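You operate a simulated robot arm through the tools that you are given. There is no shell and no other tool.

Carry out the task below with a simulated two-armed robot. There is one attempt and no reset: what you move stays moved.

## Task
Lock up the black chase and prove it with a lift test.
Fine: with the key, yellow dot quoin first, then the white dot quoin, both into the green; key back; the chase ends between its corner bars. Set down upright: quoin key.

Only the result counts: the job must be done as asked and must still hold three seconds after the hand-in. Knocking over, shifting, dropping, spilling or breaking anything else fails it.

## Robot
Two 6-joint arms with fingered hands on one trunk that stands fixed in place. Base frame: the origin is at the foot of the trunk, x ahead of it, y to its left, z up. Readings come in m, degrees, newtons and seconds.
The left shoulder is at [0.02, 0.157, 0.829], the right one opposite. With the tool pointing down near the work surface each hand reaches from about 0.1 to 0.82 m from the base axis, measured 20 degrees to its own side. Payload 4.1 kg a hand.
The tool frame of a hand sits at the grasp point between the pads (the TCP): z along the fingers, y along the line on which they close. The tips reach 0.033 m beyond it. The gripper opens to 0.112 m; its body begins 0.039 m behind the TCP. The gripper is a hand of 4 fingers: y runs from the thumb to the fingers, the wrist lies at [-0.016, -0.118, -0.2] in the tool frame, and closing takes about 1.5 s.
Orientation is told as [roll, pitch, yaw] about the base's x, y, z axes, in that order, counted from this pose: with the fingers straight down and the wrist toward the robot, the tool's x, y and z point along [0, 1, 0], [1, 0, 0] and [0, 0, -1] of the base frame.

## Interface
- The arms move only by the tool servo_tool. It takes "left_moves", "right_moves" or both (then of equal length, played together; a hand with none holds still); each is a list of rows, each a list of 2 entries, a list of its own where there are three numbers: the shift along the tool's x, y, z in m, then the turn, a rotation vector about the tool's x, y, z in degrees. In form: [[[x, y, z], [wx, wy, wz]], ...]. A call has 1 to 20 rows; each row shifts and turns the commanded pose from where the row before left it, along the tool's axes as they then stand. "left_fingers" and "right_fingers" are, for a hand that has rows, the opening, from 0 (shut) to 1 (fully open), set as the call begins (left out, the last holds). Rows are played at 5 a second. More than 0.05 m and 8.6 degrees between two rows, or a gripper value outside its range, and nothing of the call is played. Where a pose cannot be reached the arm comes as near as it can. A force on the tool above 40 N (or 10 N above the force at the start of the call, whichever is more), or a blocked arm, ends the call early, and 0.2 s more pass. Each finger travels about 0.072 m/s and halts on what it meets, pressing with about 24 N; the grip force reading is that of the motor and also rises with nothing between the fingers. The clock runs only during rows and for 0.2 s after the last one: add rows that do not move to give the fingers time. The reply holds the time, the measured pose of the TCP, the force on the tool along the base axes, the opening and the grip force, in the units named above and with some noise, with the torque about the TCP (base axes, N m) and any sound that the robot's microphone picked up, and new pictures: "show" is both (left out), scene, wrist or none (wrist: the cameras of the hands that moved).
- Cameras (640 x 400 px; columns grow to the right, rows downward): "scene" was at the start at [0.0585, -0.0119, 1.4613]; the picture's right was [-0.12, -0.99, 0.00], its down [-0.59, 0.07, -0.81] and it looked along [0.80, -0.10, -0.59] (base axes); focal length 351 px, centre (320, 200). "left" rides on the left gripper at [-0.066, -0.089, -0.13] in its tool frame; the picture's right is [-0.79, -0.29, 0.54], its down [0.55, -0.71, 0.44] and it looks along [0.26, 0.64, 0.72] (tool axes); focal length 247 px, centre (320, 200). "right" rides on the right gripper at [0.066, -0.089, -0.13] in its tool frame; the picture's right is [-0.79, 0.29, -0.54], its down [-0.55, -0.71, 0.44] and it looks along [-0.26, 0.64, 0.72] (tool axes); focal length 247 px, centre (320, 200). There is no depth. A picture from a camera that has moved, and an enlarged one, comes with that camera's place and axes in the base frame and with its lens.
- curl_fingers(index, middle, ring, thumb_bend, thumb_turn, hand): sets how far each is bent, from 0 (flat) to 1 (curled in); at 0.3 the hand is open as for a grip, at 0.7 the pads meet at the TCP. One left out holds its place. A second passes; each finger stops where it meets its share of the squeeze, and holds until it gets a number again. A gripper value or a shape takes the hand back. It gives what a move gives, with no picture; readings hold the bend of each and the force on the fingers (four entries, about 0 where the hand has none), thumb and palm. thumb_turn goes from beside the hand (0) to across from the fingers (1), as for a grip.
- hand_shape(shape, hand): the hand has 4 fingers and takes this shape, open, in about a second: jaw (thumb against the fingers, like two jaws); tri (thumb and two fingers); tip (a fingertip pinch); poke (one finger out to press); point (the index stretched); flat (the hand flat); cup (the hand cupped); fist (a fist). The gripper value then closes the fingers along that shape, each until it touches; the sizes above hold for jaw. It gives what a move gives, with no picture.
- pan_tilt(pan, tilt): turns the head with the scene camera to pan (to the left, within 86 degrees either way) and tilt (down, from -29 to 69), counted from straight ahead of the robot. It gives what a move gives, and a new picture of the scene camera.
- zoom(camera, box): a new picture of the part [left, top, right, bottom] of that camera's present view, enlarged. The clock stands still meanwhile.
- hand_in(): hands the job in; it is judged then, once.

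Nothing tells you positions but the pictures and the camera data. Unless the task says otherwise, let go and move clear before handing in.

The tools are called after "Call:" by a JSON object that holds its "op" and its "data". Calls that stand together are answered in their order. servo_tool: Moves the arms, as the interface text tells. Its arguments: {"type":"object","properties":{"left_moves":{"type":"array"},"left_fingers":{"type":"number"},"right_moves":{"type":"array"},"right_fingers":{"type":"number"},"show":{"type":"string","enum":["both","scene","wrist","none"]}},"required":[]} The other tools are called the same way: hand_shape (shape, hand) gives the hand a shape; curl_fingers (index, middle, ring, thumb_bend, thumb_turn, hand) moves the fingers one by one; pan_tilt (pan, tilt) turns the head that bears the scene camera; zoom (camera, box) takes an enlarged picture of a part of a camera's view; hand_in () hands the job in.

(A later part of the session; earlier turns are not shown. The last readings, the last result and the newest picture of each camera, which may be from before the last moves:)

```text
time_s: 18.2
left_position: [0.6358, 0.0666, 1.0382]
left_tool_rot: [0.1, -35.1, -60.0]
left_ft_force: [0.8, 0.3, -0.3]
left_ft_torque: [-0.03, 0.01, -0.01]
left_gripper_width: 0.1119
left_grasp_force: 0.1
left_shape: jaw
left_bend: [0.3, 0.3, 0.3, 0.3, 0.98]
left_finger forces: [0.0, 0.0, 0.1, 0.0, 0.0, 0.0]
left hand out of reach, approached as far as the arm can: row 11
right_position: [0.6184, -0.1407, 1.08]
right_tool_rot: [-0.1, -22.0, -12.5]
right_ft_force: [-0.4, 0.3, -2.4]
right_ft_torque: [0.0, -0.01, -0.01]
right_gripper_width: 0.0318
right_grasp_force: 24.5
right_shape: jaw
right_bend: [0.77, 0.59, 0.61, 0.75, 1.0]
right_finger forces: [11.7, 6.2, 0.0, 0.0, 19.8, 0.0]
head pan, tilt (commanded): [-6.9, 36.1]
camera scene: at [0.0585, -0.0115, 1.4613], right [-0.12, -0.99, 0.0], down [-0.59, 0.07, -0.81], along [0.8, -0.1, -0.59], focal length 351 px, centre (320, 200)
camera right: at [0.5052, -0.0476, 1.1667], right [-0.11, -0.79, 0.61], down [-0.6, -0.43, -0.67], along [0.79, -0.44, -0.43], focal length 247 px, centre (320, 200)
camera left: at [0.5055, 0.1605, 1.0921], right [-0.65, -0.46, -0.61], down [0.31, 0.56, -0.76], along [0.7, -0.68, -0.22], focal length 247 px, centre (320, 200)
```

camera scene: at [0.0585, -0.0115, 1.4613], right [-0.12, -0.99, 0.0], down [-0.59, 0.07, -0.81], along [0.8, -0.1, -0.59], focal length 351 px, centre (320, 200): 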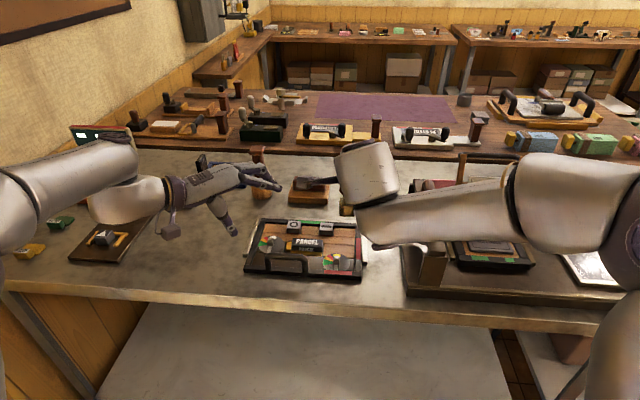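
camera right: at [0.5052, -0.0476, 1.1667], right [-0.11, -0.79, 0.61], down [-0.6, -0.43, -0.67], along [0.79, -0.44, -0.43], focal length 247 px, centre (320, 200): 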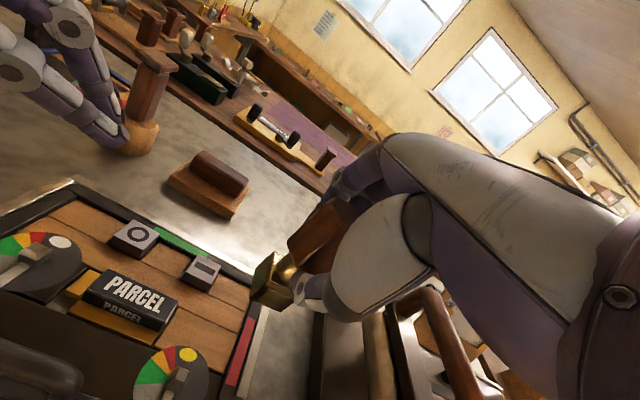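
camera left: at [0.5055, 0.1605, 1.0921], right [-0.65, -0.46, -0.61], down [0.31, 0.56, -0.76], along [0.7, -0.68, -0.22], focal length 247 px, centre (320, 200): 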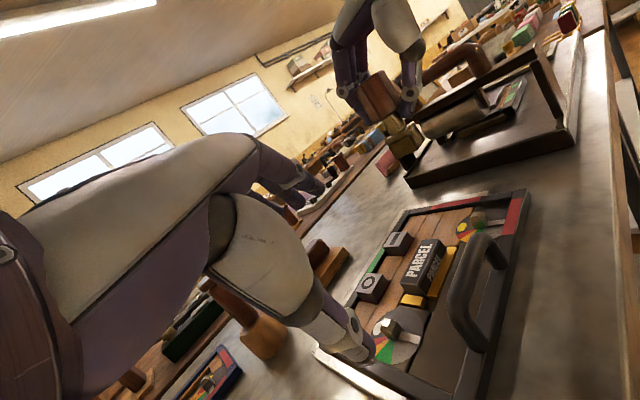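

From the left camera I have a good side view of the key in the right hand and the whole chase. I'll zoom in to measure the key's tilt.

Call:
{"op": "zoom", "data": {"camera": "left", "box": [340, 50, 440, 180]}}

Call:
{"op": "zoom", "data": {"camera": "left", "box": [340, 180, 540, 390]}}

Call:
{"op": "zoom", "data": {"camera": "right", "box": [100, 200, 340, 400]}}

```text
3.08 times, centred on (390, 115) of left
camera zoom: at [0.5055, 0.1605, 1.0921], right [-0.65, -0.46, -0.61], down [0.31, 0.56, -0.76], along [0.7, -0.68, -0.22], focal length 760 px, centre (105, 462)
```

zoom: 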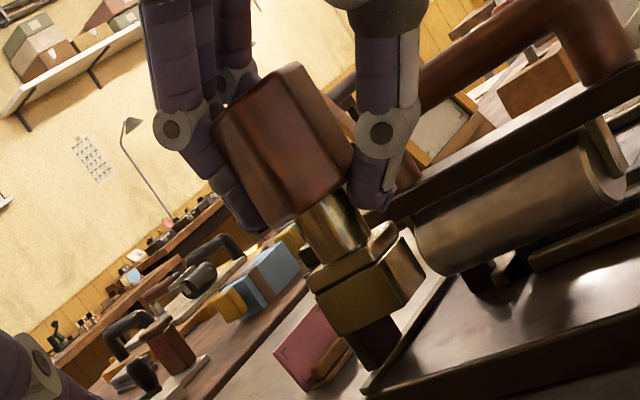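

```text
1.90 times, centred on (440, 285) of left
camera zoom: at [0.5055, 0.1605, 1.0921], right [-0.65, -0.46, -0.61], down [0.31, 0.56, -0.76], along [0.7, -0.68, -0.22], focal length 470 px, centre (91, 38)
```

zoom: 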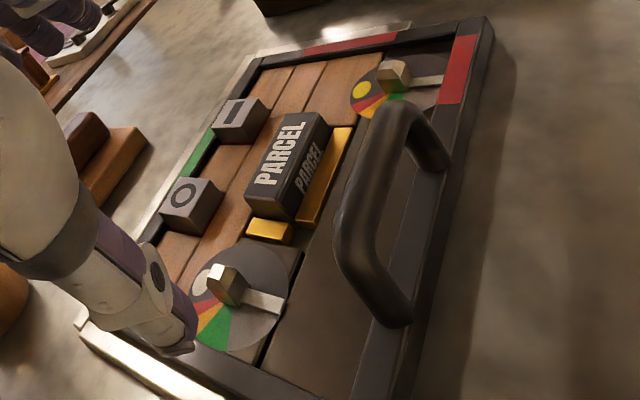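

```text
2.00 times, centred on (220, 300) of right
camera zoom: at [0.5052, -0.0476, 1.1667], right [-0.11, -0.79, 0.61], down [-0.6, -0.43, -0.67], along [0.79, -0.44, -0.43], focal length 494 px, centre (520, 0)
```

zoom: 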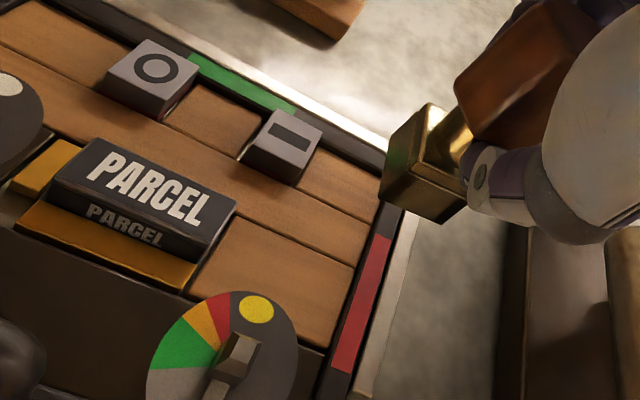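

I need a sharper look at the key's lower end to know where the socket actually ends.

Call:
{"op": "zoom", "data": {"camera": "left", "box": [380, 105, 430, 175]}}

Call:
{"op": "zoom", "data": {"camera": "right", "box": [240, 230, 340, 330]}}

```text
5.71 times, centred on (405, 140) of left
camera zoom: at [0.5055, 0.1605, 1.0921], right [-0.65, -0.46, -0.61], down [0.31, 0.56, -0.76], along [0.7, -0.68, -0.22], focal length 1411 px, centre (-166, 543)
```

zoom: 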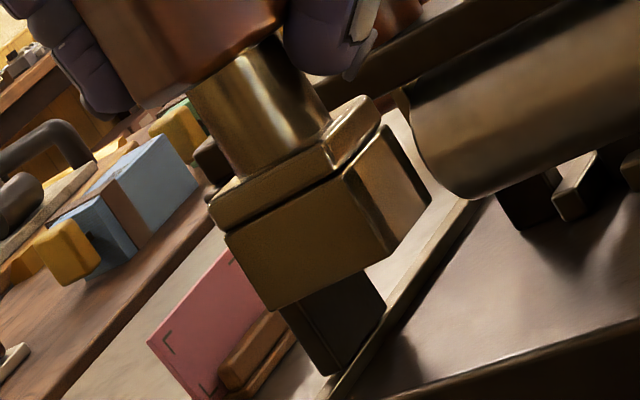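

```text
4.00 times, centred on (290, 280) of right
camera zoom: at [0.5052, -0.0476, 1.1667], right [-0.11, -0.79, 0.61], down [-0.6, -0.43, -0.67], along [0.79, -0.44, -0.43], focal length 988 px, centre (440, -120)
```

zoom: 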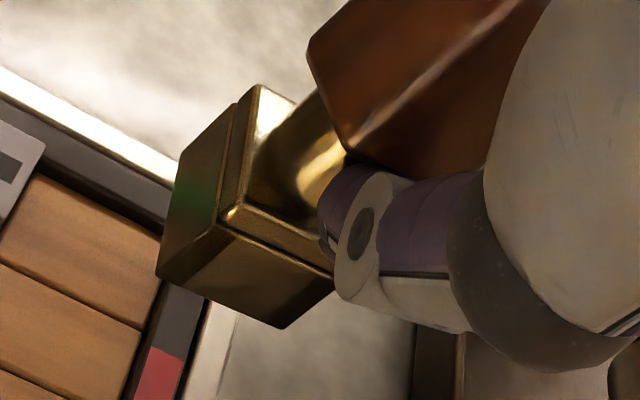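

The key hangs within a few degrees of vertical: its socket bottom is at about (0.626, −0.136, 1.003), 77 mm below the TCP, leaning slightly left. I'll correct that lean, yaw to match the post, and hover over the yellow-dot post near (0.596, −0.112).

Call:
{"op": "servo_tool", "data": {"right_moves": [[[0.0117, -0.0277, 0.0201], [0, 0, 0]], [[0.0117, -0.0277, 0.0201], [0, 0, 0]], [[0, 0, 0], [-1.5, -4, -1.6]], [[0, 0, 0], [0.56, -2.98, 6.86]], [[0, 0, 0], [0, 0, 0]]], "show": "both"}}

Call:
{"op": "zoom", "data": {"camera": "left", "box": [400, 120, 530, 250]}}

Call:
{"op": "zoom", "data": {"camera": "right", "box": [200, 230, 340, 370]}}

```text
time_s: 19.4
left_position: [0.6365, 0.0654, 1.0389]
left_tool_rot: [0.1, -35.2, -60.0]
left_ft_force: [-0.5, 0.2, 0.1]
left_ft_torque: [0.0, 0.0, 0.0]
left_gripper_width: 0.112
left_grasp_force: 0.2
left_shape: jaw
left_bend: [0.3, 0.3, 0.3, 0.3, 0.98]
left_finger forces: [0.0, 0.1, 0.0, 0.0, 0.0, 0.0]
right_position: [0.5893, -0.1089, 1.0223]
right_tool_rot: [-4.7, -23.4, -18.3]
right_ft_force: [0.0, 0.5, -2.1]
right_ft_torque: [0.0, 0.0, -0.03]
right_gripper_width: 0.0318
right_grasp_force: 24.4
right_shape: jaw
right_bend: [0.77, 0.59, 0.61, 0.75, 1.0]
right_finger forces: [11.6, 6.4, 0.1, 0.0, 19.7, 0.0]
head pan, tilt (commanded): [-6.9, 36.1]
camera scene: at [0.0585, -0.0119, 1.4613], right [-0.12, -0.99, 0.0], down [-0.59, 0.07, -0.81], along [0.8, -0.1, -0.59], focal length 351 px, centre (320, 200)
camera right: at [0.4877, 0.003, 1.0996], right [-0.21, -0.72, 0.67], down [-0.66, -0.4, -0.64], along [0.72, -0.57, -0.38], focal length 247 px, centre (320, 200)
```

scene: 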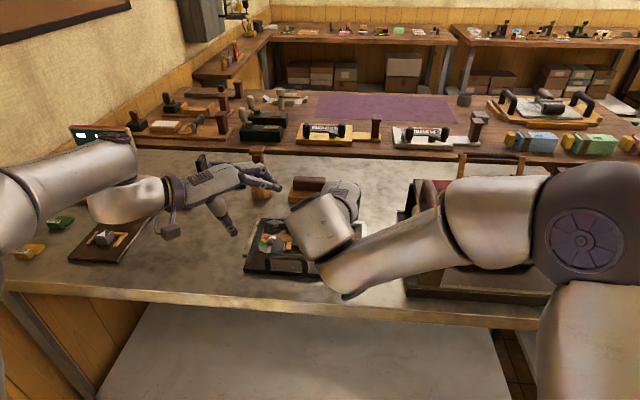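
right: 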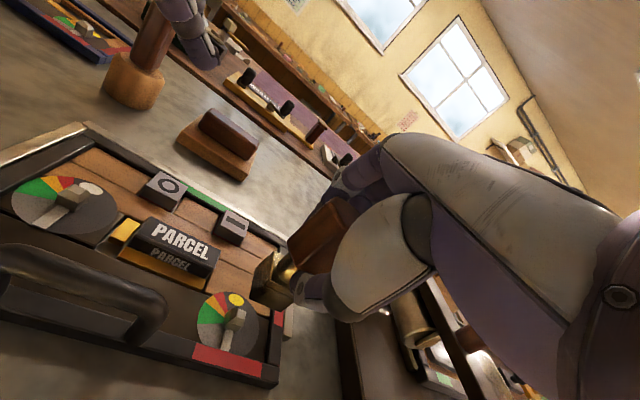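

```text
3.08 times, centred on (465, 185) of left
camera zoom: at [0.5055, 0.1604, 1.0923], right [-0.65, -0.46, -0.61], down [0.31, 0.56, -0.76], along [0.69, -0.69, -0.22], focal length 760 px, centre (-126, 246)
```

zoom: 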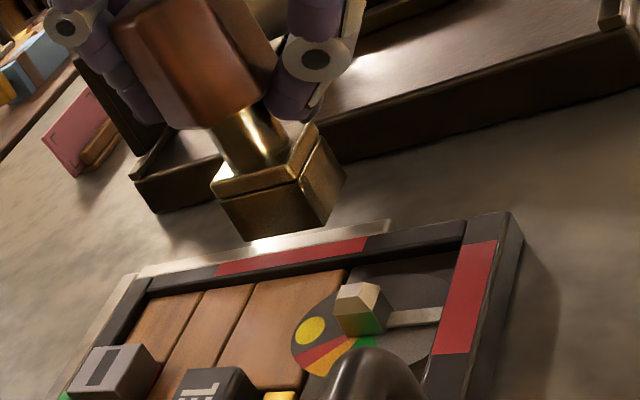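

```text
2.86 times, centred on (270, 300) of right
camera zoom: at [0.4877, 0.003, 1.0996], right [-0.21, -0.72, 0.67], down [-0.66, -0.4, -0.64], along [0.72, -0.57, -0.38], focal length 706 px, centre (463, -86)
```

zoom: 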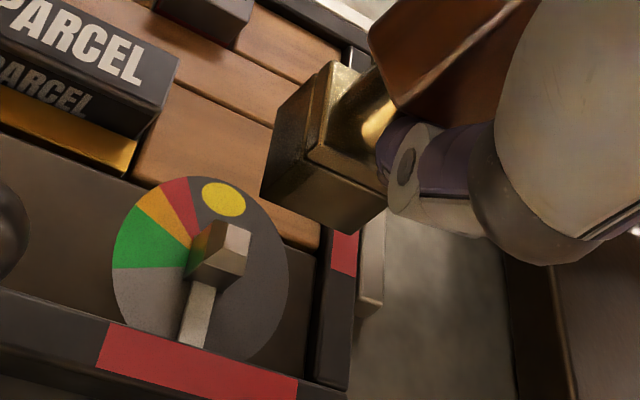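

The key's socket is at about (0.597, −0.114, 0.943), right above where I estimated the yellow post. I'll zoom tightly on the post to check the alignment before lowering.

Call:
{"op": "zoom", "data": {"camera": "left", "box": [440, 170, 510, 230]}}

Call:
{"op": "zoom", "data": {"camera": "right", "box": [195, 285, 275, 365]}}

```text
6.67 times, centred on (475, 200) of left
camera zoom: at [0.5055, 0.1604, 1.0923], right [-0.65, -0.46, -0.61], down [0.31, 0.56, -0.76], along [0.69, -0.69, -0.22], focal length 1646 px, centre (-713, 200)
```

zoom: 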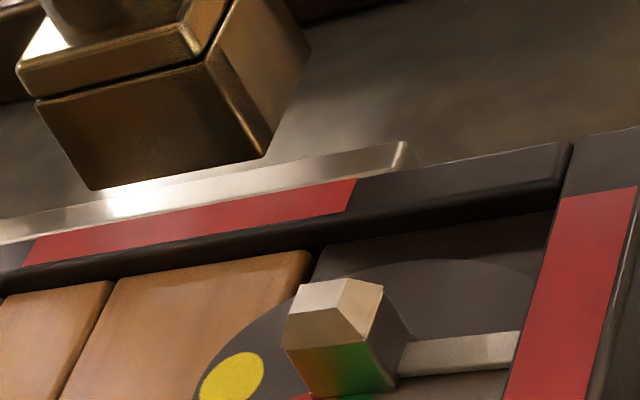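

```text
5.00 times, centred on (235, 325) of right
camera zoom: at [0.4877, 0.003, 1.0996], right [-0.21, -0.72, 0.67], down [-0.66, -0.4, -0.64], along [0.72, -0.57, -0.38], focal length 1235 px, centre (745, -425)
```

zoom: 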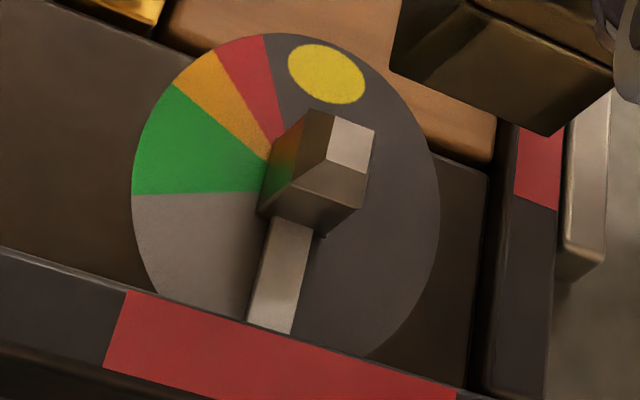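

The post's top centre is at about (0.596, −0.115, 0.9005) and the key is yawed to match within a degree or two. I'll nudge 2 mm right and lower to just above the post.

Call:
{"op": "servo_tool", "data": {"right_moves": [[[-0.0019, 0, 0.0002], [0, 0, 0]], [[0.0013, -0.0069, 0.016], [0, 0, 0]], [[0.0013, -0.0069, 0.016], [0, 0, 0]], [[0, 0, 0], [0, 0, 0]]], "show": "wrist"}}

Call:
{"op": "zoom", "data": {"camera": "left", "box": [430, 150, 510, 230]}}

Call:
{"op": "zoom", "data": {"camera": "right", "box": [215, 240, 315, 340]}}

```text
time_s: 20.4
left_position: [0.6365, 0.0669, 1.0378]
left_tool_rot: [0.1, -35.1, -60.1]
left_ft_force: [0.2, 0.1, 0.0]
left_ft_torque: [0.06, -0.02, -0.02]
left_gripper_width: 0.1118
left_grasp_force: 0.0
left_shape: jaw
left_bend: [0.3, 0.3, 0.3, 0.3, 0.98]
left_finger forces: [0.1, 0.0, 0.0, 0.0, 0.1, 0.1]
right_position: [0.5869, -0.1122, 0.9878]
right_tool_rot: [-4.6, -23.4, -18.2]
right_ft_force: [0.4, 0.2, -1.1]
right_ft_torque: [0.0, 0.01, -0.01]
right_gripper_width: 0.0316
right_grasp_force: 24.2
right_shape: jaw
right_bend: [0.77, 0.59, 0.61, 0.75, 1.0]
right_finger forces: [11.6, 6.4, 0.0, 0.0, 19.7, 0.0]
head pan, tilt (commanded): [-6.9, 36.1]
camera right: at [0.487, 0.0007, 1.0651], right [-0.21, -0.72, 0.67], down [-0.66, -0.4, -0.64], along [0.72, -0.57, -0.38], focal length 247 px, centre (320, 200)
```

right: 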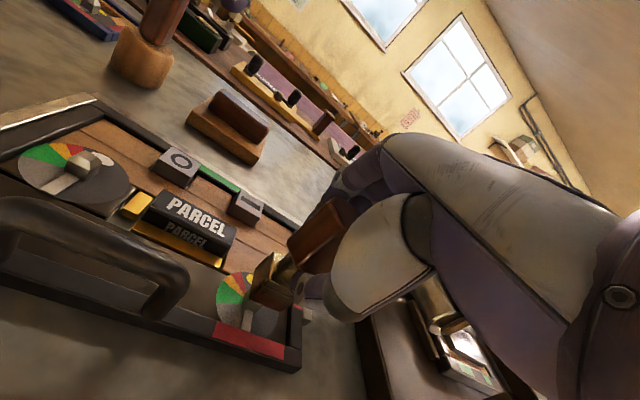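

```text
5.00 times, centred on (470, 190) of left
camera zoom: at [0.5055, 0.1604, 1.0923], right [-0.65, -0.46, -0.61], down [0.31, 0.56, -0.76], along [0.69, -0.68, -0.22], focal length 1235 px, centre (-430, 250)
```

zoom: 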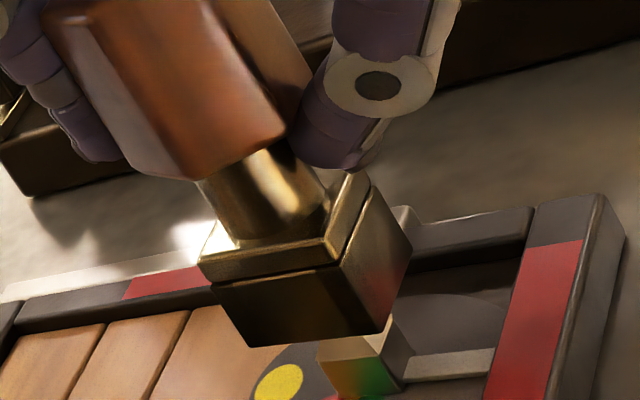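

```text
4.00 times, centred on (265, 290) of right
camera zoom: at [0.487, 0.0007, 1.0651], right [-0.21, -0.72, 0.67], down [-0.66, -0.4, -0.64], along [0.72, -0.57, -0.38], focal length 988 px, centre (540, -160)
```

zoom: 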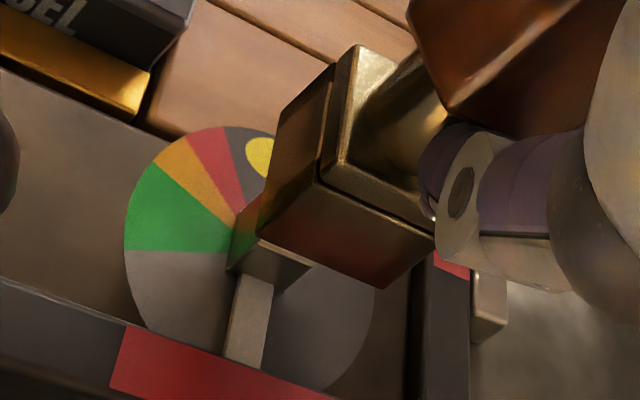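

The socket is within about 2 mm of the post axis, hovering ~7 mm above it. I'll nudge 1 mm and lower gently in small steps, watching the force.

Call:
{"op": "servo_tool", "data": {"right_moves": [[[0.0012, 0, 0], [0, 0, 0]], [[0.0002, -0.0012, 0.0027], [0, 0, 0]], [[0.0002, -0.0012, 0.0027], [0, 0, 0]], [[0.0002, -0.0012, 0.0027], [0, 0, 0]], [[0.0002, -0.0012, 0.0027], [0, 0, 0]], [[0, 0, 0], [0, 0, 0]]], "show": "none"}}

Call:
{"op": "zoom", "data": {"camera": "left", "box": [430, 150, 510, 230]}}

Call:
{"op": "zoom", "data": {"camera": "right", "box": [215, 240, 315, 340]}}

```text
time_s: 21.8
left_position: [0.6364, 0.0663, 1.0388]
left_tool_rot: [0.1, -35.0, -60.0]
left_ft_force: [1.0, -0.2, 0.5]
left_ft_torque: [-0.03, -0.03, -0.03]
left_gripper_width: 0.1117
left_grasp_force: 0.0
left_shape: jaw
left_bend: [0.3, 0.3, 0.3, 0.3, 0.98]
left_finger forces: [0.0, 0.0, 0.0, 0.0, 0.0, 0.0]
right_position: [0.5889, -0.1095, 0.9751]
right_tool_rot: [-4.7, -23.4, -18.1]
right_ft_force: [0.3, 0.1, -1.2]
right_ft_torque: [-0.01, -0.02, 0.02]
right_gripper_width: 0.0319
right_grasp_force: 23.9
right_shape: jaw
right_bend: [0.77, 0.59, 0.61, 0.75, 1.0]
right_finger forces: [11.6, 6.4, 0.0, 0.1, 19.7, 0.0]
head pan, tilt (commanded): [-6.9, 36.1]
```

```text
5.00 times, centred on (470, 190) of left
camera zoom: at [0.5056, 0.1604, 1.0923], right [-0.65, -0.46, -0.61], down [0.31, 0.56, -0.76], along [0.69, -0.68, -0.22], focal length 1235 px, centre (-430, 250)
```

zoom: 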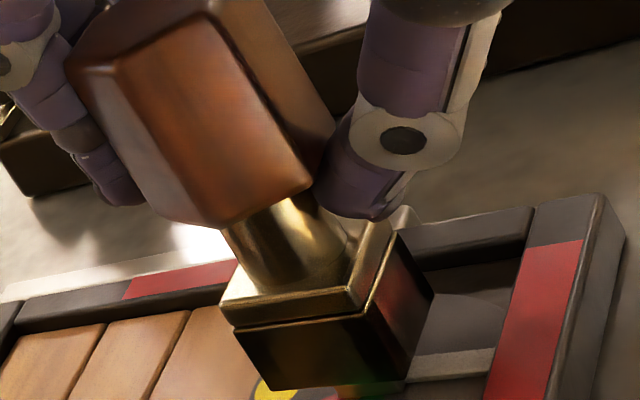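

```text
4.00 times, centred on (265, 290) of right
camera zoom: at [0.4875, 0.0025, 1.053], right [-0.21, -0.72, 0.67], down [-0.66, -0.4, -0.64], along [0.72, -0.57, -0.38], focal length 988 px, centre (540, -160)
```

zoom: 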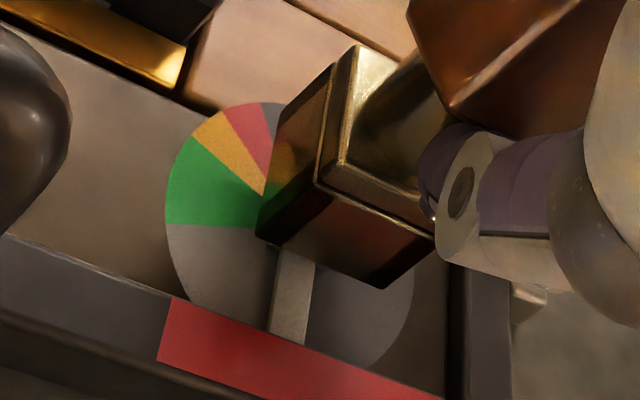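

No resistance and the socket has passed below the post top, so it is going on. I'll keep lowering in small steps until I feel the seat.

Call:
{"op": "servo_tool", "data": {"right_moves": [[[0.0002, -0.0012, 0.0027], [0, 0, 0]], [[0.0002, -0.0012, 0.0027], [0, 0, 0]], [[0, 0, 0], [0, 0, 0]]], "show": "none"}}

Call:
{"op": "zoom", "data": {"camera": "left", "box": [430, 150, 510, 230]}}

Call:
{"op": "zoom", "data": {"camera": "right", "box": [215, 240, 315, 340]}}

```text
time_s: 22.6
left_position: [0.6369, 0.0653, 1.0379]
left_tool_rot: [0.1, -35.1, -60.0]
left_ft_force: [-0.5, -0.1, 0.5]
left_ft_torque: [0.05, -0.01, -0.01]
left_gripper_width: 0.1118
left_grasp_force: 0.1
left_shape: jaw
left_bend: [0.3, 0.3, 0.3, 0.3, 0.98]
left_finger forces: [0.1, 0.0, 0.1, 0.0, 0.1, 0.1]
right_position: [0.5887, -0.111, 0.969]
right_tool_rot: [-4.6, -23.4, -18.2]
right_ft_force: [0.7, -0.6, -1.4]
right_ft_torque: [0.03, 0.0, 0.06]
right_gripper_width: 0.0321
right_grasp_force: 24.3
right_shape: jaw
right_bend: [0.77, 0.59, 0.61, 0.75, 1.0]
right_finger forces: [11.7, 6.3, 0.1, 0.0, 19.7, 0.1]
head pan, tilt (commanded): [-6.9, 36.1]
```

```text
5.00 times, centred on (470, 190) of left
camera zoom: at [0.5056, 0.1604, 1.0923], right [-0.65, -0.46, -0.61], down [0.31, 0.56, -0.76], along [0.69, -0.68, -0.22], focal length 1235 px, centre (-430, 250)
```

zoom: 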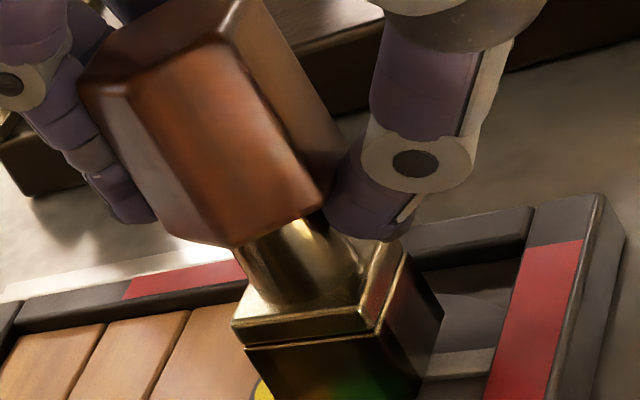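

```text
4.00 times, centred on (265, 290) of right
camera zoom: at [0.4877, 0.0025, 1.0472], right [-0.21, -0.72, 0.67], down [-0.66, -0.4, -0.64], along [0.72, -0.57, -0.38], focal length 988 px, centre (540, -160)
```

zoom: 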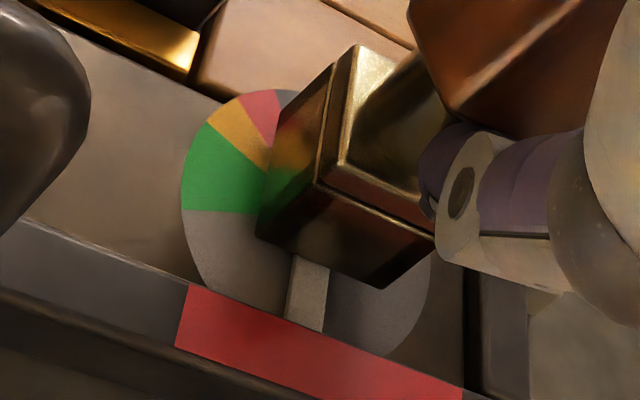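

Still free; I'll continue in 2 mm steps.

Call:
{"op": "servo_tool", "data": {"right_moves": [[[0.0001, -0.0008, 0.0018], [0, 0, 0]], [[0.0001, -0.0008, 0.0018], [0, 0, 0]], [[0.0001, -0.0008, 0.0018], [0, 0, 0]], [[0, 0, 0], [0, 0, 0]]], "show": "none"}}

Call:
{"op": "zoom", "data": {"camera": "right", "box": [215, 240, 315, 340]}}

```text
time_s: 23.6
left_position: [0.6358, 0.0662, 1.0375]
left_tool_rot: [0.2, -35.1, -60.0]
left_ft_force: [-0.8, 0.3, 0.5]
left_ft_torque: [-0.02, 0.0, 0.02]
left_gripper_width: 0.112
left_grasp_force: 0.0
left_shape: jaw
left_bend: [0.3, 0.3, 0.3, 0.3, 0.98]
left_finger forces: [0.0, 0.0, 0.1, 0.0, 0.0, 0.0]
right_position: [0.5886, -0.1114, 0.9648]
right_tool_rot: [-4.5, -23.5, -18.3]
right_ft_force: [0.5, 0.5, 10.1]
right_ft_torque: [0.01, 0.05, -0.08]
right_gripper_width: 0.033
right_grasp_force: 23.9
right_shape: jaw
right_bend: [0.77, 0.59, 0.61, 0.76, 1.0]
right_finger forces: [14.6, 7.1, 0.0, 0.0, 16.9, 0.1]
head pan, tilt (commanded): [-6.9, 36.1]
```

```text
4.00 times, centred on (265, 290) of right
camera zoom: at [0.4878, 0.0022, 1.0419], right [-0.21, -0.72, 0.67], down [-0.65, -0.4, -0.64], along [0.73, -0.57, -0.38], focal length 988 px, centre (540, -160)
```

zoom: 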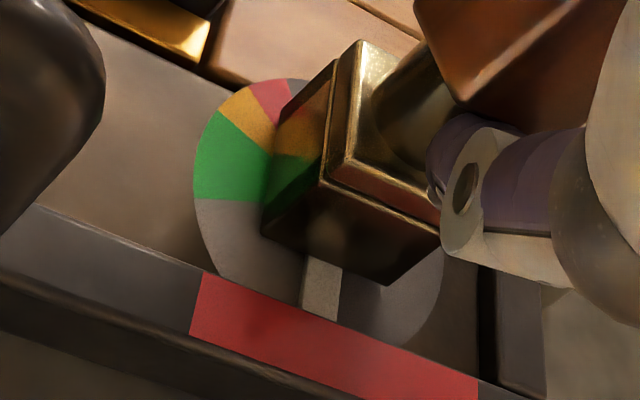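

The key is seated on the yellow post (10 N seat force). I'll relieve the pressure, open the hand, and back away to re-grip it from straight above with a better turning range.

Call:
{"op": "servo_tool", "data": {"right_moves": [[[-0.0001, 0.0006, -0.0014], [0, 0, 0]], [[0, 0, 0], [0, 0, 0]]], "show": "none"}}

Call:
{"op": "servo_tool", "data": {"right_moves": [[[0, 0, 0], [0, 0, 0]], [[0, 0, 0], [0, 0, 0]], [[0, 0, 0], [0, 0, 0]], [[0, 0, 0], [0, 0, 0]], [[0, 0, 0], [0, 0, 0]], [[0, 0, 0], [0, 0, 0]], [[0, 0, 0], [0, 0, 0]]], "right_fingers": 1.0, "show": "wrist"}}

Call:
{"op": "zoom", "data": {"camera": "left", "box": [400, 100, 530, 250]}}

```text
time_s: 24.2
left_position: [0.6355, 0.0656, 1.0376]
left_tool_rot: [0.0, -35.2, -59.9]
left_ft_force: [0.2, 0.4, -0.1]
left_ft_torque: [0.0, 0.0, 0.02]
left_gripper_width: 0.1121
left_grasp_force: 0.0
left_shape: jaw
left_bend: [0.3, 0.3, 0.3, 0.3, 0.98]
left_finger forces: [0.0, 0.1, 0.1, 0.0, 0.0, 0.0]
right_position: [0.589, -0.1105, 0.9639]
right_tool_rot: [-4.7, -23.5, -18.1]
right_ft_force: [0.0, -0.1, 3.2]
right_ft_torque: [0.0, 0.0, -0.01]
right_gripper_width: 0.0328
right_grasp_force: 23.6
right_shape: jaw
right_bend: [0.77, 0.59, 0.61, 0.76, 1.0]
right_finger forces: [13.7, 7.2, 0.1, 0.0, 19.3, 0.1]
head pan, tilt (commanded): [-6.9, 36.1]
```

```text
time_s: 25.8
left_position: [0.6359, 0.0666, 1.0379]
left_tool_rot: [0.2, -35.1, -60.0]
left_ft_force: [0.5, -0.2, 0.2]
left_ft_torque: [0.0, 0.0, 0.02]
left_gripper_width: 0.1116
left_grasp_force: 0.0
left_shape: jaw
left_bend: [0.3, 0.3, 0.3, 0.3, 0.98]
left_finger forces: [0.0, 0.1, 0.1, 0.0, 0.1, 0.0]
right_position: [0.5886, -0.1103, 0.9645]
right_tool_rot: [-4.7, -23.4, -18.3]
right_ft_force: [-0.7, 0.4, 0.5]
right_ft_torque: [0.01, -0.01, 0.05]
right_gripper_width: 0.1116
right_grasp_force: 0.0
right_shape: jaw
right_bend: [0.3, 0.3, 0.3, 0.3, 0.98]
right_finger forces: [0.0, 0.1, 0.0, 0.0, 0.0, 0.0]
head pan, tilt (commanded): [-6.9, 36.1]
camera right: at [0.4876, 0.0023, 1.043], right [-0.21, -0.72, 0.67], down [-0.66, -0.4, -0.64], along [0.72, -0.57, -0.38], focal length 247 px, centre (320, 200)
```

right: 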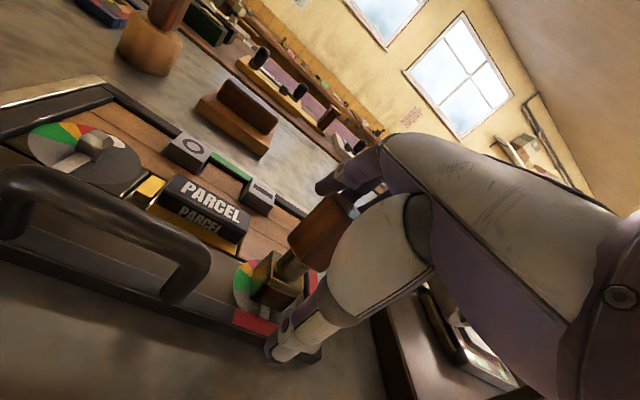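

```text
2.67 times, centred on (465, 175) of left
camera zoom: at [0.5055, 0.1604, 1.0923], right [-0.65, -0.46, -0.61], down [0.31, 0.56, -0.76], along [0.69, -0.68, -0.22], focal length 659 px, centre (-67, 267)
```

zoom: 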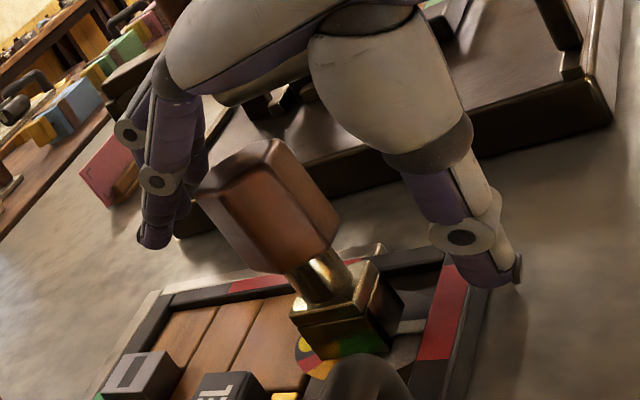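

The key stands upright on the yellow post by itself. I'll back the right hand off along its fingers, turn it to point straight down with yaw ≈ +48°, and move above the key.

Call:
{"op": "servo_tool", "data": {"right_moves": [[[0, 0, -0.025], [0, 0, 0]], [[0, 0, -0.025], [0, 0, 0]], [[0, 0, -0.025], [0, 0, 0]], [[0, 0, -0.025], [0, 0, 0]], [[0, 0, 0], [0, 4.7, 0]], [[0, 0, 0], [7.8, 0, 0]], [[0, 0, 0], [7.8, 0, 0]], [[0, 0, 0], [7.8, 0, 0]], [[0, 0, 0], [0, 0, -8.35]], [[0, 0, 0], [0, 0, -8.35]], [[0, 0, 0], [0, 0, -8.35]], [[0, 0, 0], [0, 0, -8.35]], [[0, 0, 0], [0, 0, -8.35]], [[0, 0, 0], [0, 0, -8.35]], [[0, 0, 0], [0, 0, -8.35]], [[0, 0, 0], [0, 0, -8.35]], [[0, 0, 0], [0, 0, 0]]], "show": "both"}}

```text
time_s: 29.4
left_position: [0.6361, 0.0668, 1.0383]
left_tool_rot: [0.1, -35.1, -60.0]
left_ft_force: [0.0, 0.3, 0.1]
left_ft_torque: [0.02, 0.03, -0.02]
left_gripper_width: 0.112
left_grasp_force: 0.0
left_shape: jaw
left_bend: [0.3, 0.3, 0.3, 0.3, 0.98]
left_finger forces: [0.0, 0.0, 0.1, 0.1, 0.1, 0.1]
right_position: [0.5523, -0.0903, 1.056]
right_tool_rot: [0.0, 0.0, 48.6]
right_ft_force: [-0.8, 0.2, 0.3]
right_ft_torque: [0.0, 0.0, 0.02]
right_gripper_width: 0.1116
right_grasp_force: 0.2
right_shape: jaw
right_bend: [0.3, 0.3, 0.3, 0.3, 0.98]
right_finger forces: [0.1, 0.1, 0.0, 0.0, 0.0, 0.0]
head pan, tilt (commanded): [-6.9, 36.1]
camera scene: at [0.0585, -0.0118, 1.4613], right [-0.12, -0.99, 0.0], down [-0.59, 0.07, -0.81], along [0.8, -0.1, -0.59], focal length 351 px, centre (320, 200)
camera right: at [0.4448, -0.1142, 1.1854], right [0.78, -0.31, 0.54], down [-0.05, -0.9, -0.44], along [0.62, 0.31, -0.72], focal length 247 px, centre (320, 200)
```

scene: 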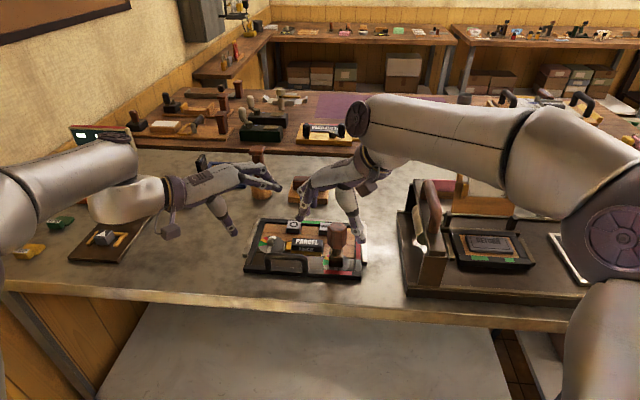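
right: 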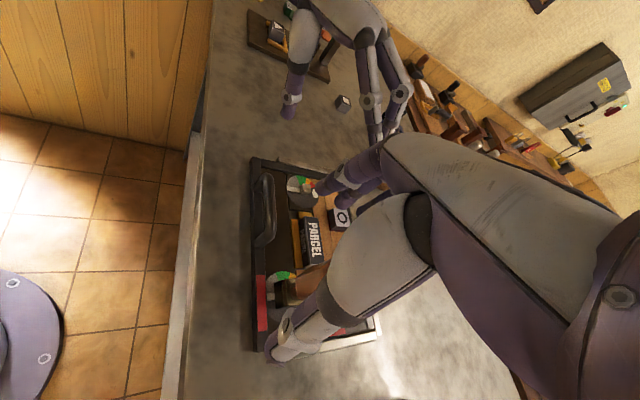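

The hand points straight down at yaw 48.6°. I'll check the key's pose on the post from the scene and left cameras.

Call:
{"op": "zoom", "data": {"camera": "scene", "box": [300, 210, 380, 290]}}

Call:
{"op": "zoom", "data": {"camera": "left", "box": [420, 120, 520, 230]}}

```text
5.00 times, centred on (340, 250) of scene
camera zoom: at [0.0585, -0.0118, 1.4613], right [-0.12, -0.99, 0.0], down [-0.59, 0.07, -0.81], along [0.8, -0.1, -0.59], focal length 1754 px, centre (220, -50)
```

zoom: 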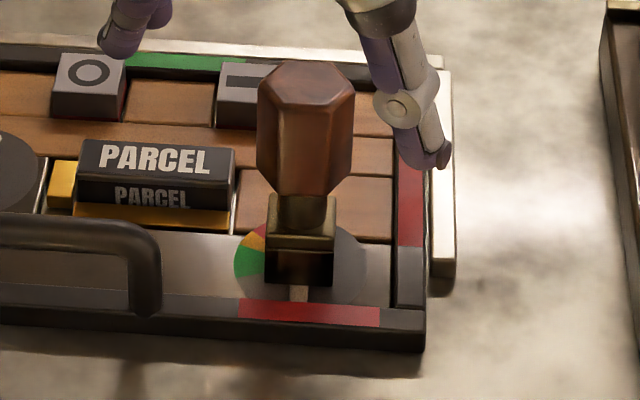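

```text
3.64 times, centred on (470, 175) of left
camera zoom: at [0.5055, 0.1604, 1.0924], right [-0.65, -0.46, -0.61], down [0.31, 0.56, -0.76], along [0.69, -0.68, -0.22], focal length 898 px, centre (-226, 291)
```

zoom: 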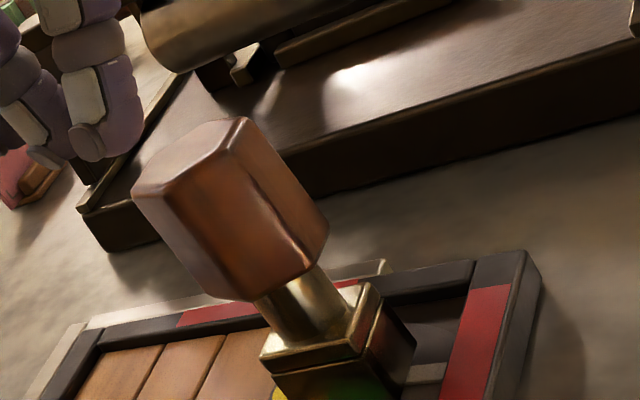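

The key stands upright on the post, handle top near (0.602, −0.114, 0.987). I'll move over it and come down straight.

Call:
{"op": "servo_tool", "data": {"right_moves": [[[-0.0259, 0.0037, 0], [0, 0, 0]], [[-0.0258, 0.0037, 0], [0, 0, 0]], [[0, 0, 0.025], [0, 0, 0]], [[0, 0, 0.025], [0, 0, 0]], [[0, 0, 0], [0, 0, 0]]], "show": "both"}}

Call:
{"op": "zoom", "data": {"camera": "right", "box": [220, 150, 420, 350]}}

Call:
{"op": "zoom", "data": {"camera": "left", "box": [400, 90, 530, 230]}}

Call:
{"op": "zoom", "data": {"camera": "scene", "box": [300, 200, 380, 280]}}

```text
time_s: 30.6
left_position: [0.6349, 0.0668, 1.0385]
left_tool_rot: [0.1, -35.1, -60.1]
left_ft_force: [0.4, -0.1, -0.1]
left_ft_torque: [-0.01, -0.05, 0.01]
left_gripper_width: 0.1119
left_grasp_force: 0.2
left_shape: jaw
left_bend: [0.3, 0.3, 0.3, 0.3, 0.98]
left_finger forces: [0.0, 0.1, 0.0, 0.0, 0.0, 0.1]
right_position: [0.5968, -0.1194, 1.0058]
right_tool_rot: [0.0, 0.0, 48.6]
right_ft_force: [0.0, 0.0, 0.1]
right_ft_torque: [0.01, 0.02, -0.03]
right_gripper_width: 0.1116
right_grasp_force: 0.1
right_shape: jaw
right_bend: [0.3, 0.3, 0.3, 0.3, 0.98]
right_finger forces: [0.0, 0.1, 0.1, 0.0, 0.0, 0.1]
head pan, tilt (commanded): [-6.9, 36.1]
camera scene: at [0.0585, -0.0118, 1.4613], right [-0.12, -0.99, 0.0], down [-0.59, 0.07, -0.81], along [0.8, -0.1, -0.59], focal length 351 px, centre (320, 200)
camera right: at [0.4876, -0.1426, 1.1358], right [0.78, -0.31, 0.54], down [-0.05, -0.9, -0.44], along [0.62, 0.31, -0.72], focal length 247 px, centre (320, 200)
```

scene: 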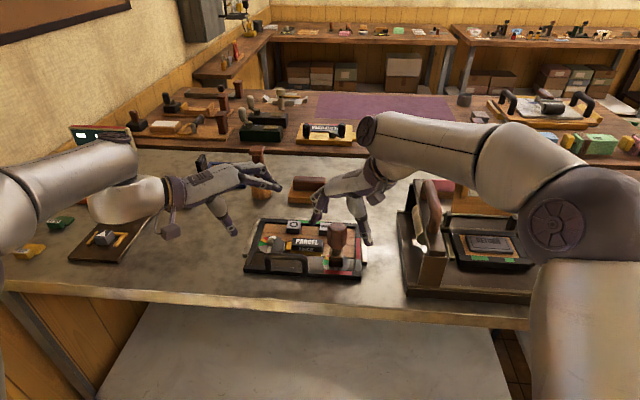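
right: 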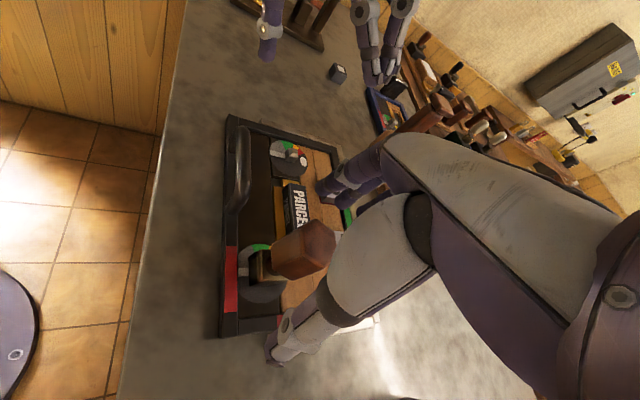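

```text
2.00 times, centred on (320, 250) of right
camera zoom: at [0.4876, -0.1426, 1.1358], right [0.78, -0.31, 0.54], down [-0.05, -0.9, -0.44], along [0.62, 0.31, -0.72], focal length 494 px, centre (320, 100)
```

zoom: 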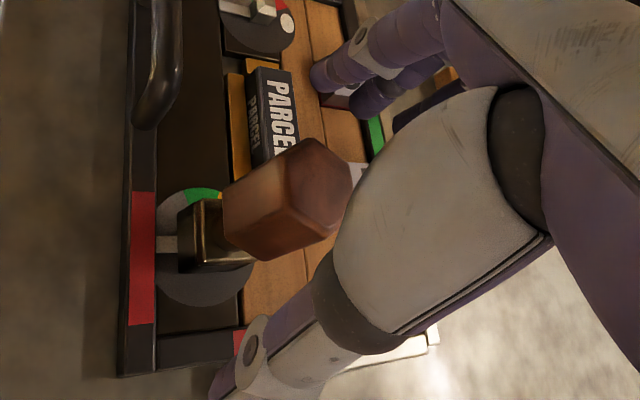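

```text
2.86 times, centred on (465, 160) of left
camera zoom: at [0.5055, 0.1604, 1.0924], right [-0.65, -0.46, -0.61], down [0.31, 0.56, -0.76], along [0.69, -0.68, -0.22], focal length 706 px, centre (-94, 314)
```

zoom: 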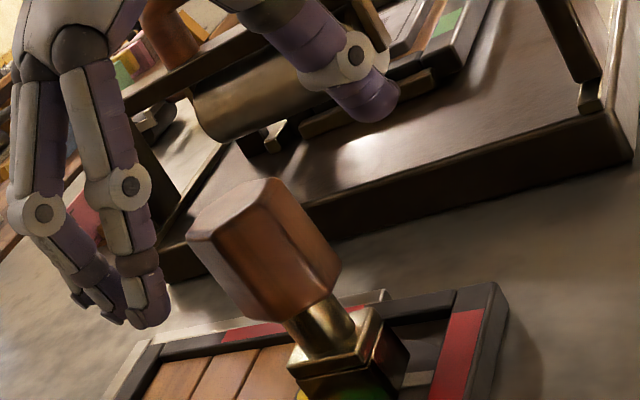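

```text
5.00 times, centred on (340, 240) of scene
camera zoom: at [0.0585, -0.0118, 1.4613], right [-0.12, -0.99, 0.0], down [-0.59, 0.07, -0.81], along [0.8, -0.1, -0.59], focal length 1754 px, centre (220, 0)
```

zoom: 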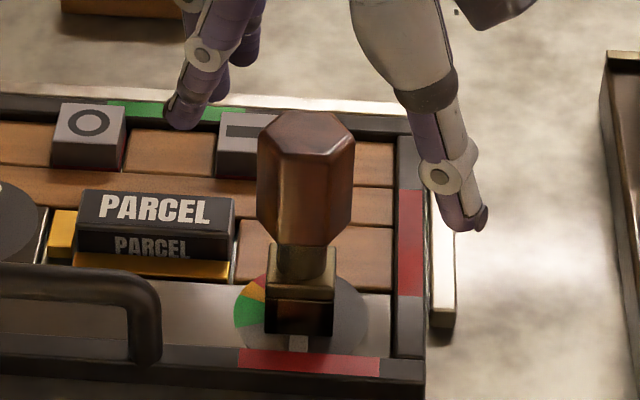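

The handle lies between fingers and thumb. I'll lower the last 4 cm and then close.

Call:
{"op": "servo_tool", "data": {"right_moves": [[[0, 0, 0.02], [0, 0, 0]], [[0, 0, 0.019], [0, 0, 0]], [[0, 0, 0], [0, 0, 0]]], "show": "none"}}

Call:
{"op": "zoom", "data": {"camera": "scene", "box": [300, 200, 380, 280]}}

Call:
{"op": "zoom", "data": {"camera": "left", "box": [400, 90, 530, 230]}}

```text
time_s: 31.4
left_position: [0.6362, 0.0659, 1.0369]
left_tool_rot: [0.2, -35.1, -60.0]
left_ft_force: [0.3, -0.4, -0.4]
left_ft_torque: [-0.02, 0.01, -0.04]
left_gripper_width: 0.1119
left_grasp_force: 0.0
left_shape: jaw
left_bend: [0.3, 0.3, 0.3, 0.3, 0.98]
left_finger forces: [0.0, 0.1, 0.1, 0.0, 0.1, 0.1]
right_position: [0.5961, -0.1197, 0.9669]
right_tool_rot: [0.0, 0.1, 48.5]
right_ft_force: [0.1, 0.3, 0.0]
right_ft_torque: [0.01, 0.01, 0.03]
right_gripper_width: 0.1114
right_grasp_force: 0.1
right_shape: jaw
right_bend: [0.3, 0.3, 0.3, 0.3, 0.98]
right_finger forces: [0.0, 0.0, 0.0, 0.0, 0.0, 0.1]
head pan, tilt (commanded): [-6.9, 36.1]
```

```text
5.00 times, centred on (340, 240) of scene
camera zoom: at [0.0585, -0.0118, 1.4613], right [-0.12, -0.99, 0.0], down [-0.59, 0.07, -0.81], along [0.8, -0.1, -0.59], focal length 1754 px, centre (220, 0)
```

zoom: 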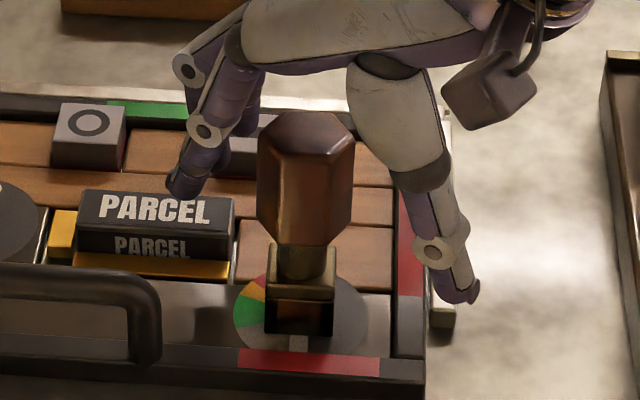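

```text
2.86 times, centred on (465, 160) of left
camera zoom: at [0.5055, 0.1604, 1.0923], right [-0.65, -0.46, -0.61], down [0.31, 0.56, -0.76], along [0.69, -0.69, -0.22], focal length 706 px, centre (-94, 314)
```

zoom: 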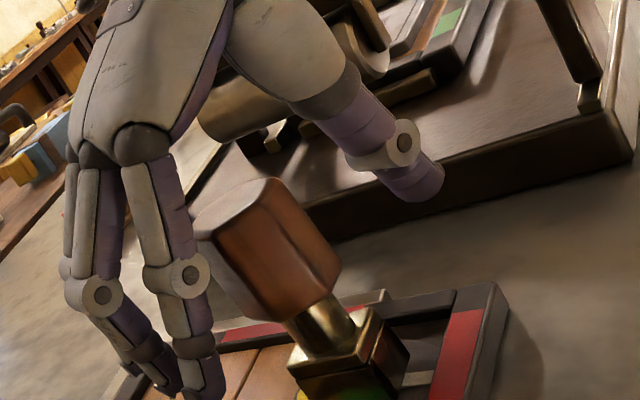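

Positioned around the handle. Closing the fingers in stages.

Call:
{"op": "servo_tool", "data": {"right_moves": [[[0, 0, 0], [0, 0, 0]], [[0, 0, 0], [0, 0, 0]], [[0, 0, 0], [0, 0, 0]], [[0, 0, 0], [0, 0, 0]], [[0, 0, 0], [0, 0, 0]]], "right_fingers": 0.45, "show": "none"}}

Call:
{"op": "zoom", "data": {"camera": "scene", "box": [300, 200, 380, 280]}}

Call:
{"op": "zoom", "data": {"camera": "left", "box": [400, 90, 530, 230]}}

```text
time_s: 32.6
left_position: [0.6353, 0.0667, 1.0376]
left_tool_rot: [0.1, -35.1, -60.0]
left_ft_force: [0.1, -0.6, -0.6]
left_ft_torque: [0.01, 0.01, -0.01]
left_gripper_width: 0.1116
left_grasp_force: 0.1
left_shape: jaw
left_bend: [0.3, 0.3, 0.3, 0.3, 0.98]
left_finger forces: [0.0, 0.0, 0.1, 0.0, 0.1, 0.0]
right_position: [0.5942, -0.119, 0.9659]
right_tool_rot: [-0.1, 0.0, 48.7]
right_ft_force: [-0.6, 0.1, 0.0]
right_ft_torque: [0.0, 0.02, 0.02]
right_gripper_width: 0.0508
right_grasp_force: 0.0
right_shape: jaw
right_bend: [0.76, 0.46, 0.43, 0.71, 1.0]
right_finger forces: [0.1, 0.0, 0.0, 0.0, 0.0, 0.0]
head pan, tilt (commanded): [-6.9, 36.1]
```

```text
5.00 times, centred on (340, 240) of scene
camera zoom: at [0.0585, -0.0118, 1.4613], right [-0.12, -0.99, 0.0], down [-0.59, 0.07, -0.81], along [0.8, -0.1, -0.59], focal length 1754 px, centre (220, 0)
```

zoom: 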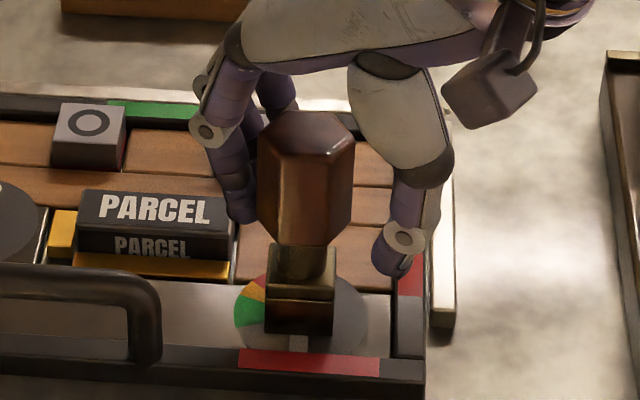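

```text
2.86 times, centred on (465, 160) of left
camera zoom: at [0.5055, 0.1604, 1.0923], right [-0.65, -0.46, -0.61], down [0.31, 0.56, -0.76], along [0.69, -0.68, -0.22], focal length 706 px, centre (-94, 314)
```

zoom: 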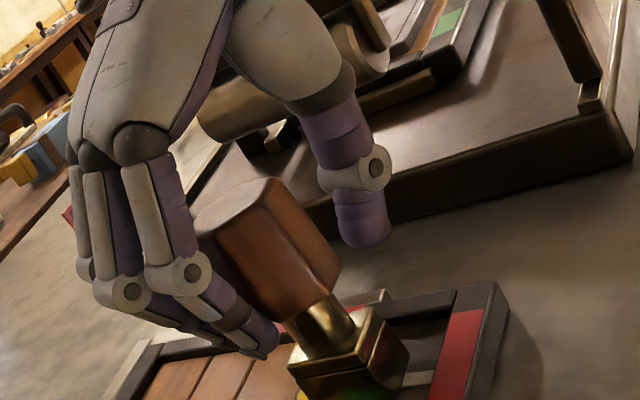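

Both sides approach evenly. Closing fully.

Call:
{"op": "servo_tool", "data": {"right_moves": [[[0, 0, 0], [0, 0, 0]], [[0, 0, 0], [0, 0, 0]], [[0, 0, 0], [0, 0, 0]], [[0, 0, 0], [0, 0, 0]], [[0, 0, 0], [0, 0, 0]]], "right_fingers": 0.0, "show": "none"}}

Call:
{"op": "zoom", "data": {"camera": "scene", "box": [300, 200, 380, 280]}}

Call:
{"op": "zoom", "data": {"camera": "left", "box": [400, 90, 530, 230]}}

Call:
{"op": "zoom", "data": {"camera": "right", "box": [220, 170, 380, 330]}}

```text
time_s: 33.8
left_position: [0.6358, 0.0655, 1.038]
left_tool_rot: [0.1, -35.1, -60.0]
left_ft_force: [0.1, 0.4, 0.4]
left_ft_torque: [-0.02, 0.06, -0.03]
left_gripper_width: 0.1118
left_grasp_force: 0.1
left_shape: jaw
left_bend: [0.3, 0.3, 0.3, 0.3, 0.98]
left_finger forces: [0.1, 0.1, 0.0, 0.1, 0.1, 0.0]
right_position: [0.5959, -0.1195, 0.9659]
right_tool_rot: [0.0, 0.0, 48.7]
right_ft_force: [-1.2, 0.4, 0.5]
right_ft_torque: [-0.02, -0.01, 0.01]
right_gripper_width: 0.0307
right_grasp_force: 23.7
right_shape: jaw
right_bend: [0.75, 0.55, 0.59, 0.75, 1.0]
right_finger forces: [12.1, 6.9, 0.1, 0.0, 20.4, 0.1]
head pan, tilt (commanded): [-6.9, 36.1]
```

```text
5.00 times, centred on (340, 240) of scene
camera zoom: at [0.0586, -0.0119, 1.4613], right [-0.12, -0.99, 0.0], down [-0.59, 0.07, -0.81], along [0.8, -0.1, -0.59], focal length 1754 px, centre (220, 0)
```

zoom: 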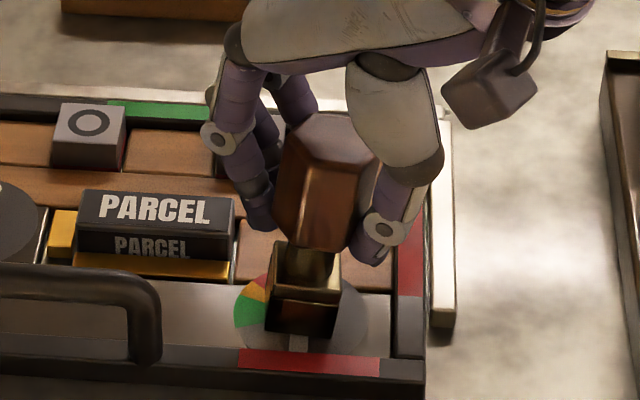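

```text
2.86 times, centred on (465, 160) of left
camera zoom: at [0.5056, 0.1604, 1.0923], right [-0.65, -0.46, -0.61], down [0.31, 0.56, -0.76], along [0.69, -0.68, -0.22], focal length 706 px, centre (-94, 314)
```

zoom: 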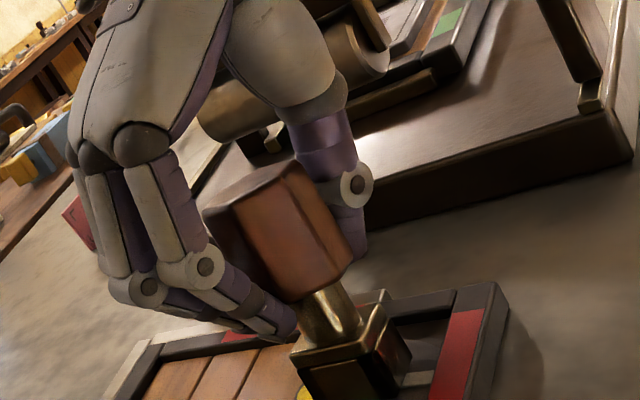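

```text
2.50 times, centred on (300, 250) of right
camera zoom: at [0.4877, -0.143, 1.0957], right [0.78, -0.31, 0.54], down [-0.06, -0.9, -0.44], along [0.62, 0.31, -0.72], focal length 617 px, centre (370, 75)
```

zoom: 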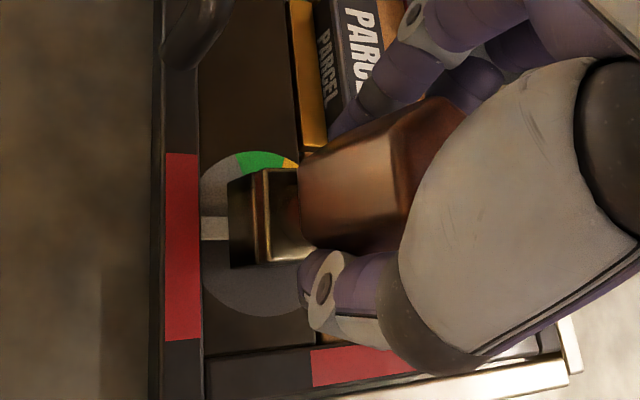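

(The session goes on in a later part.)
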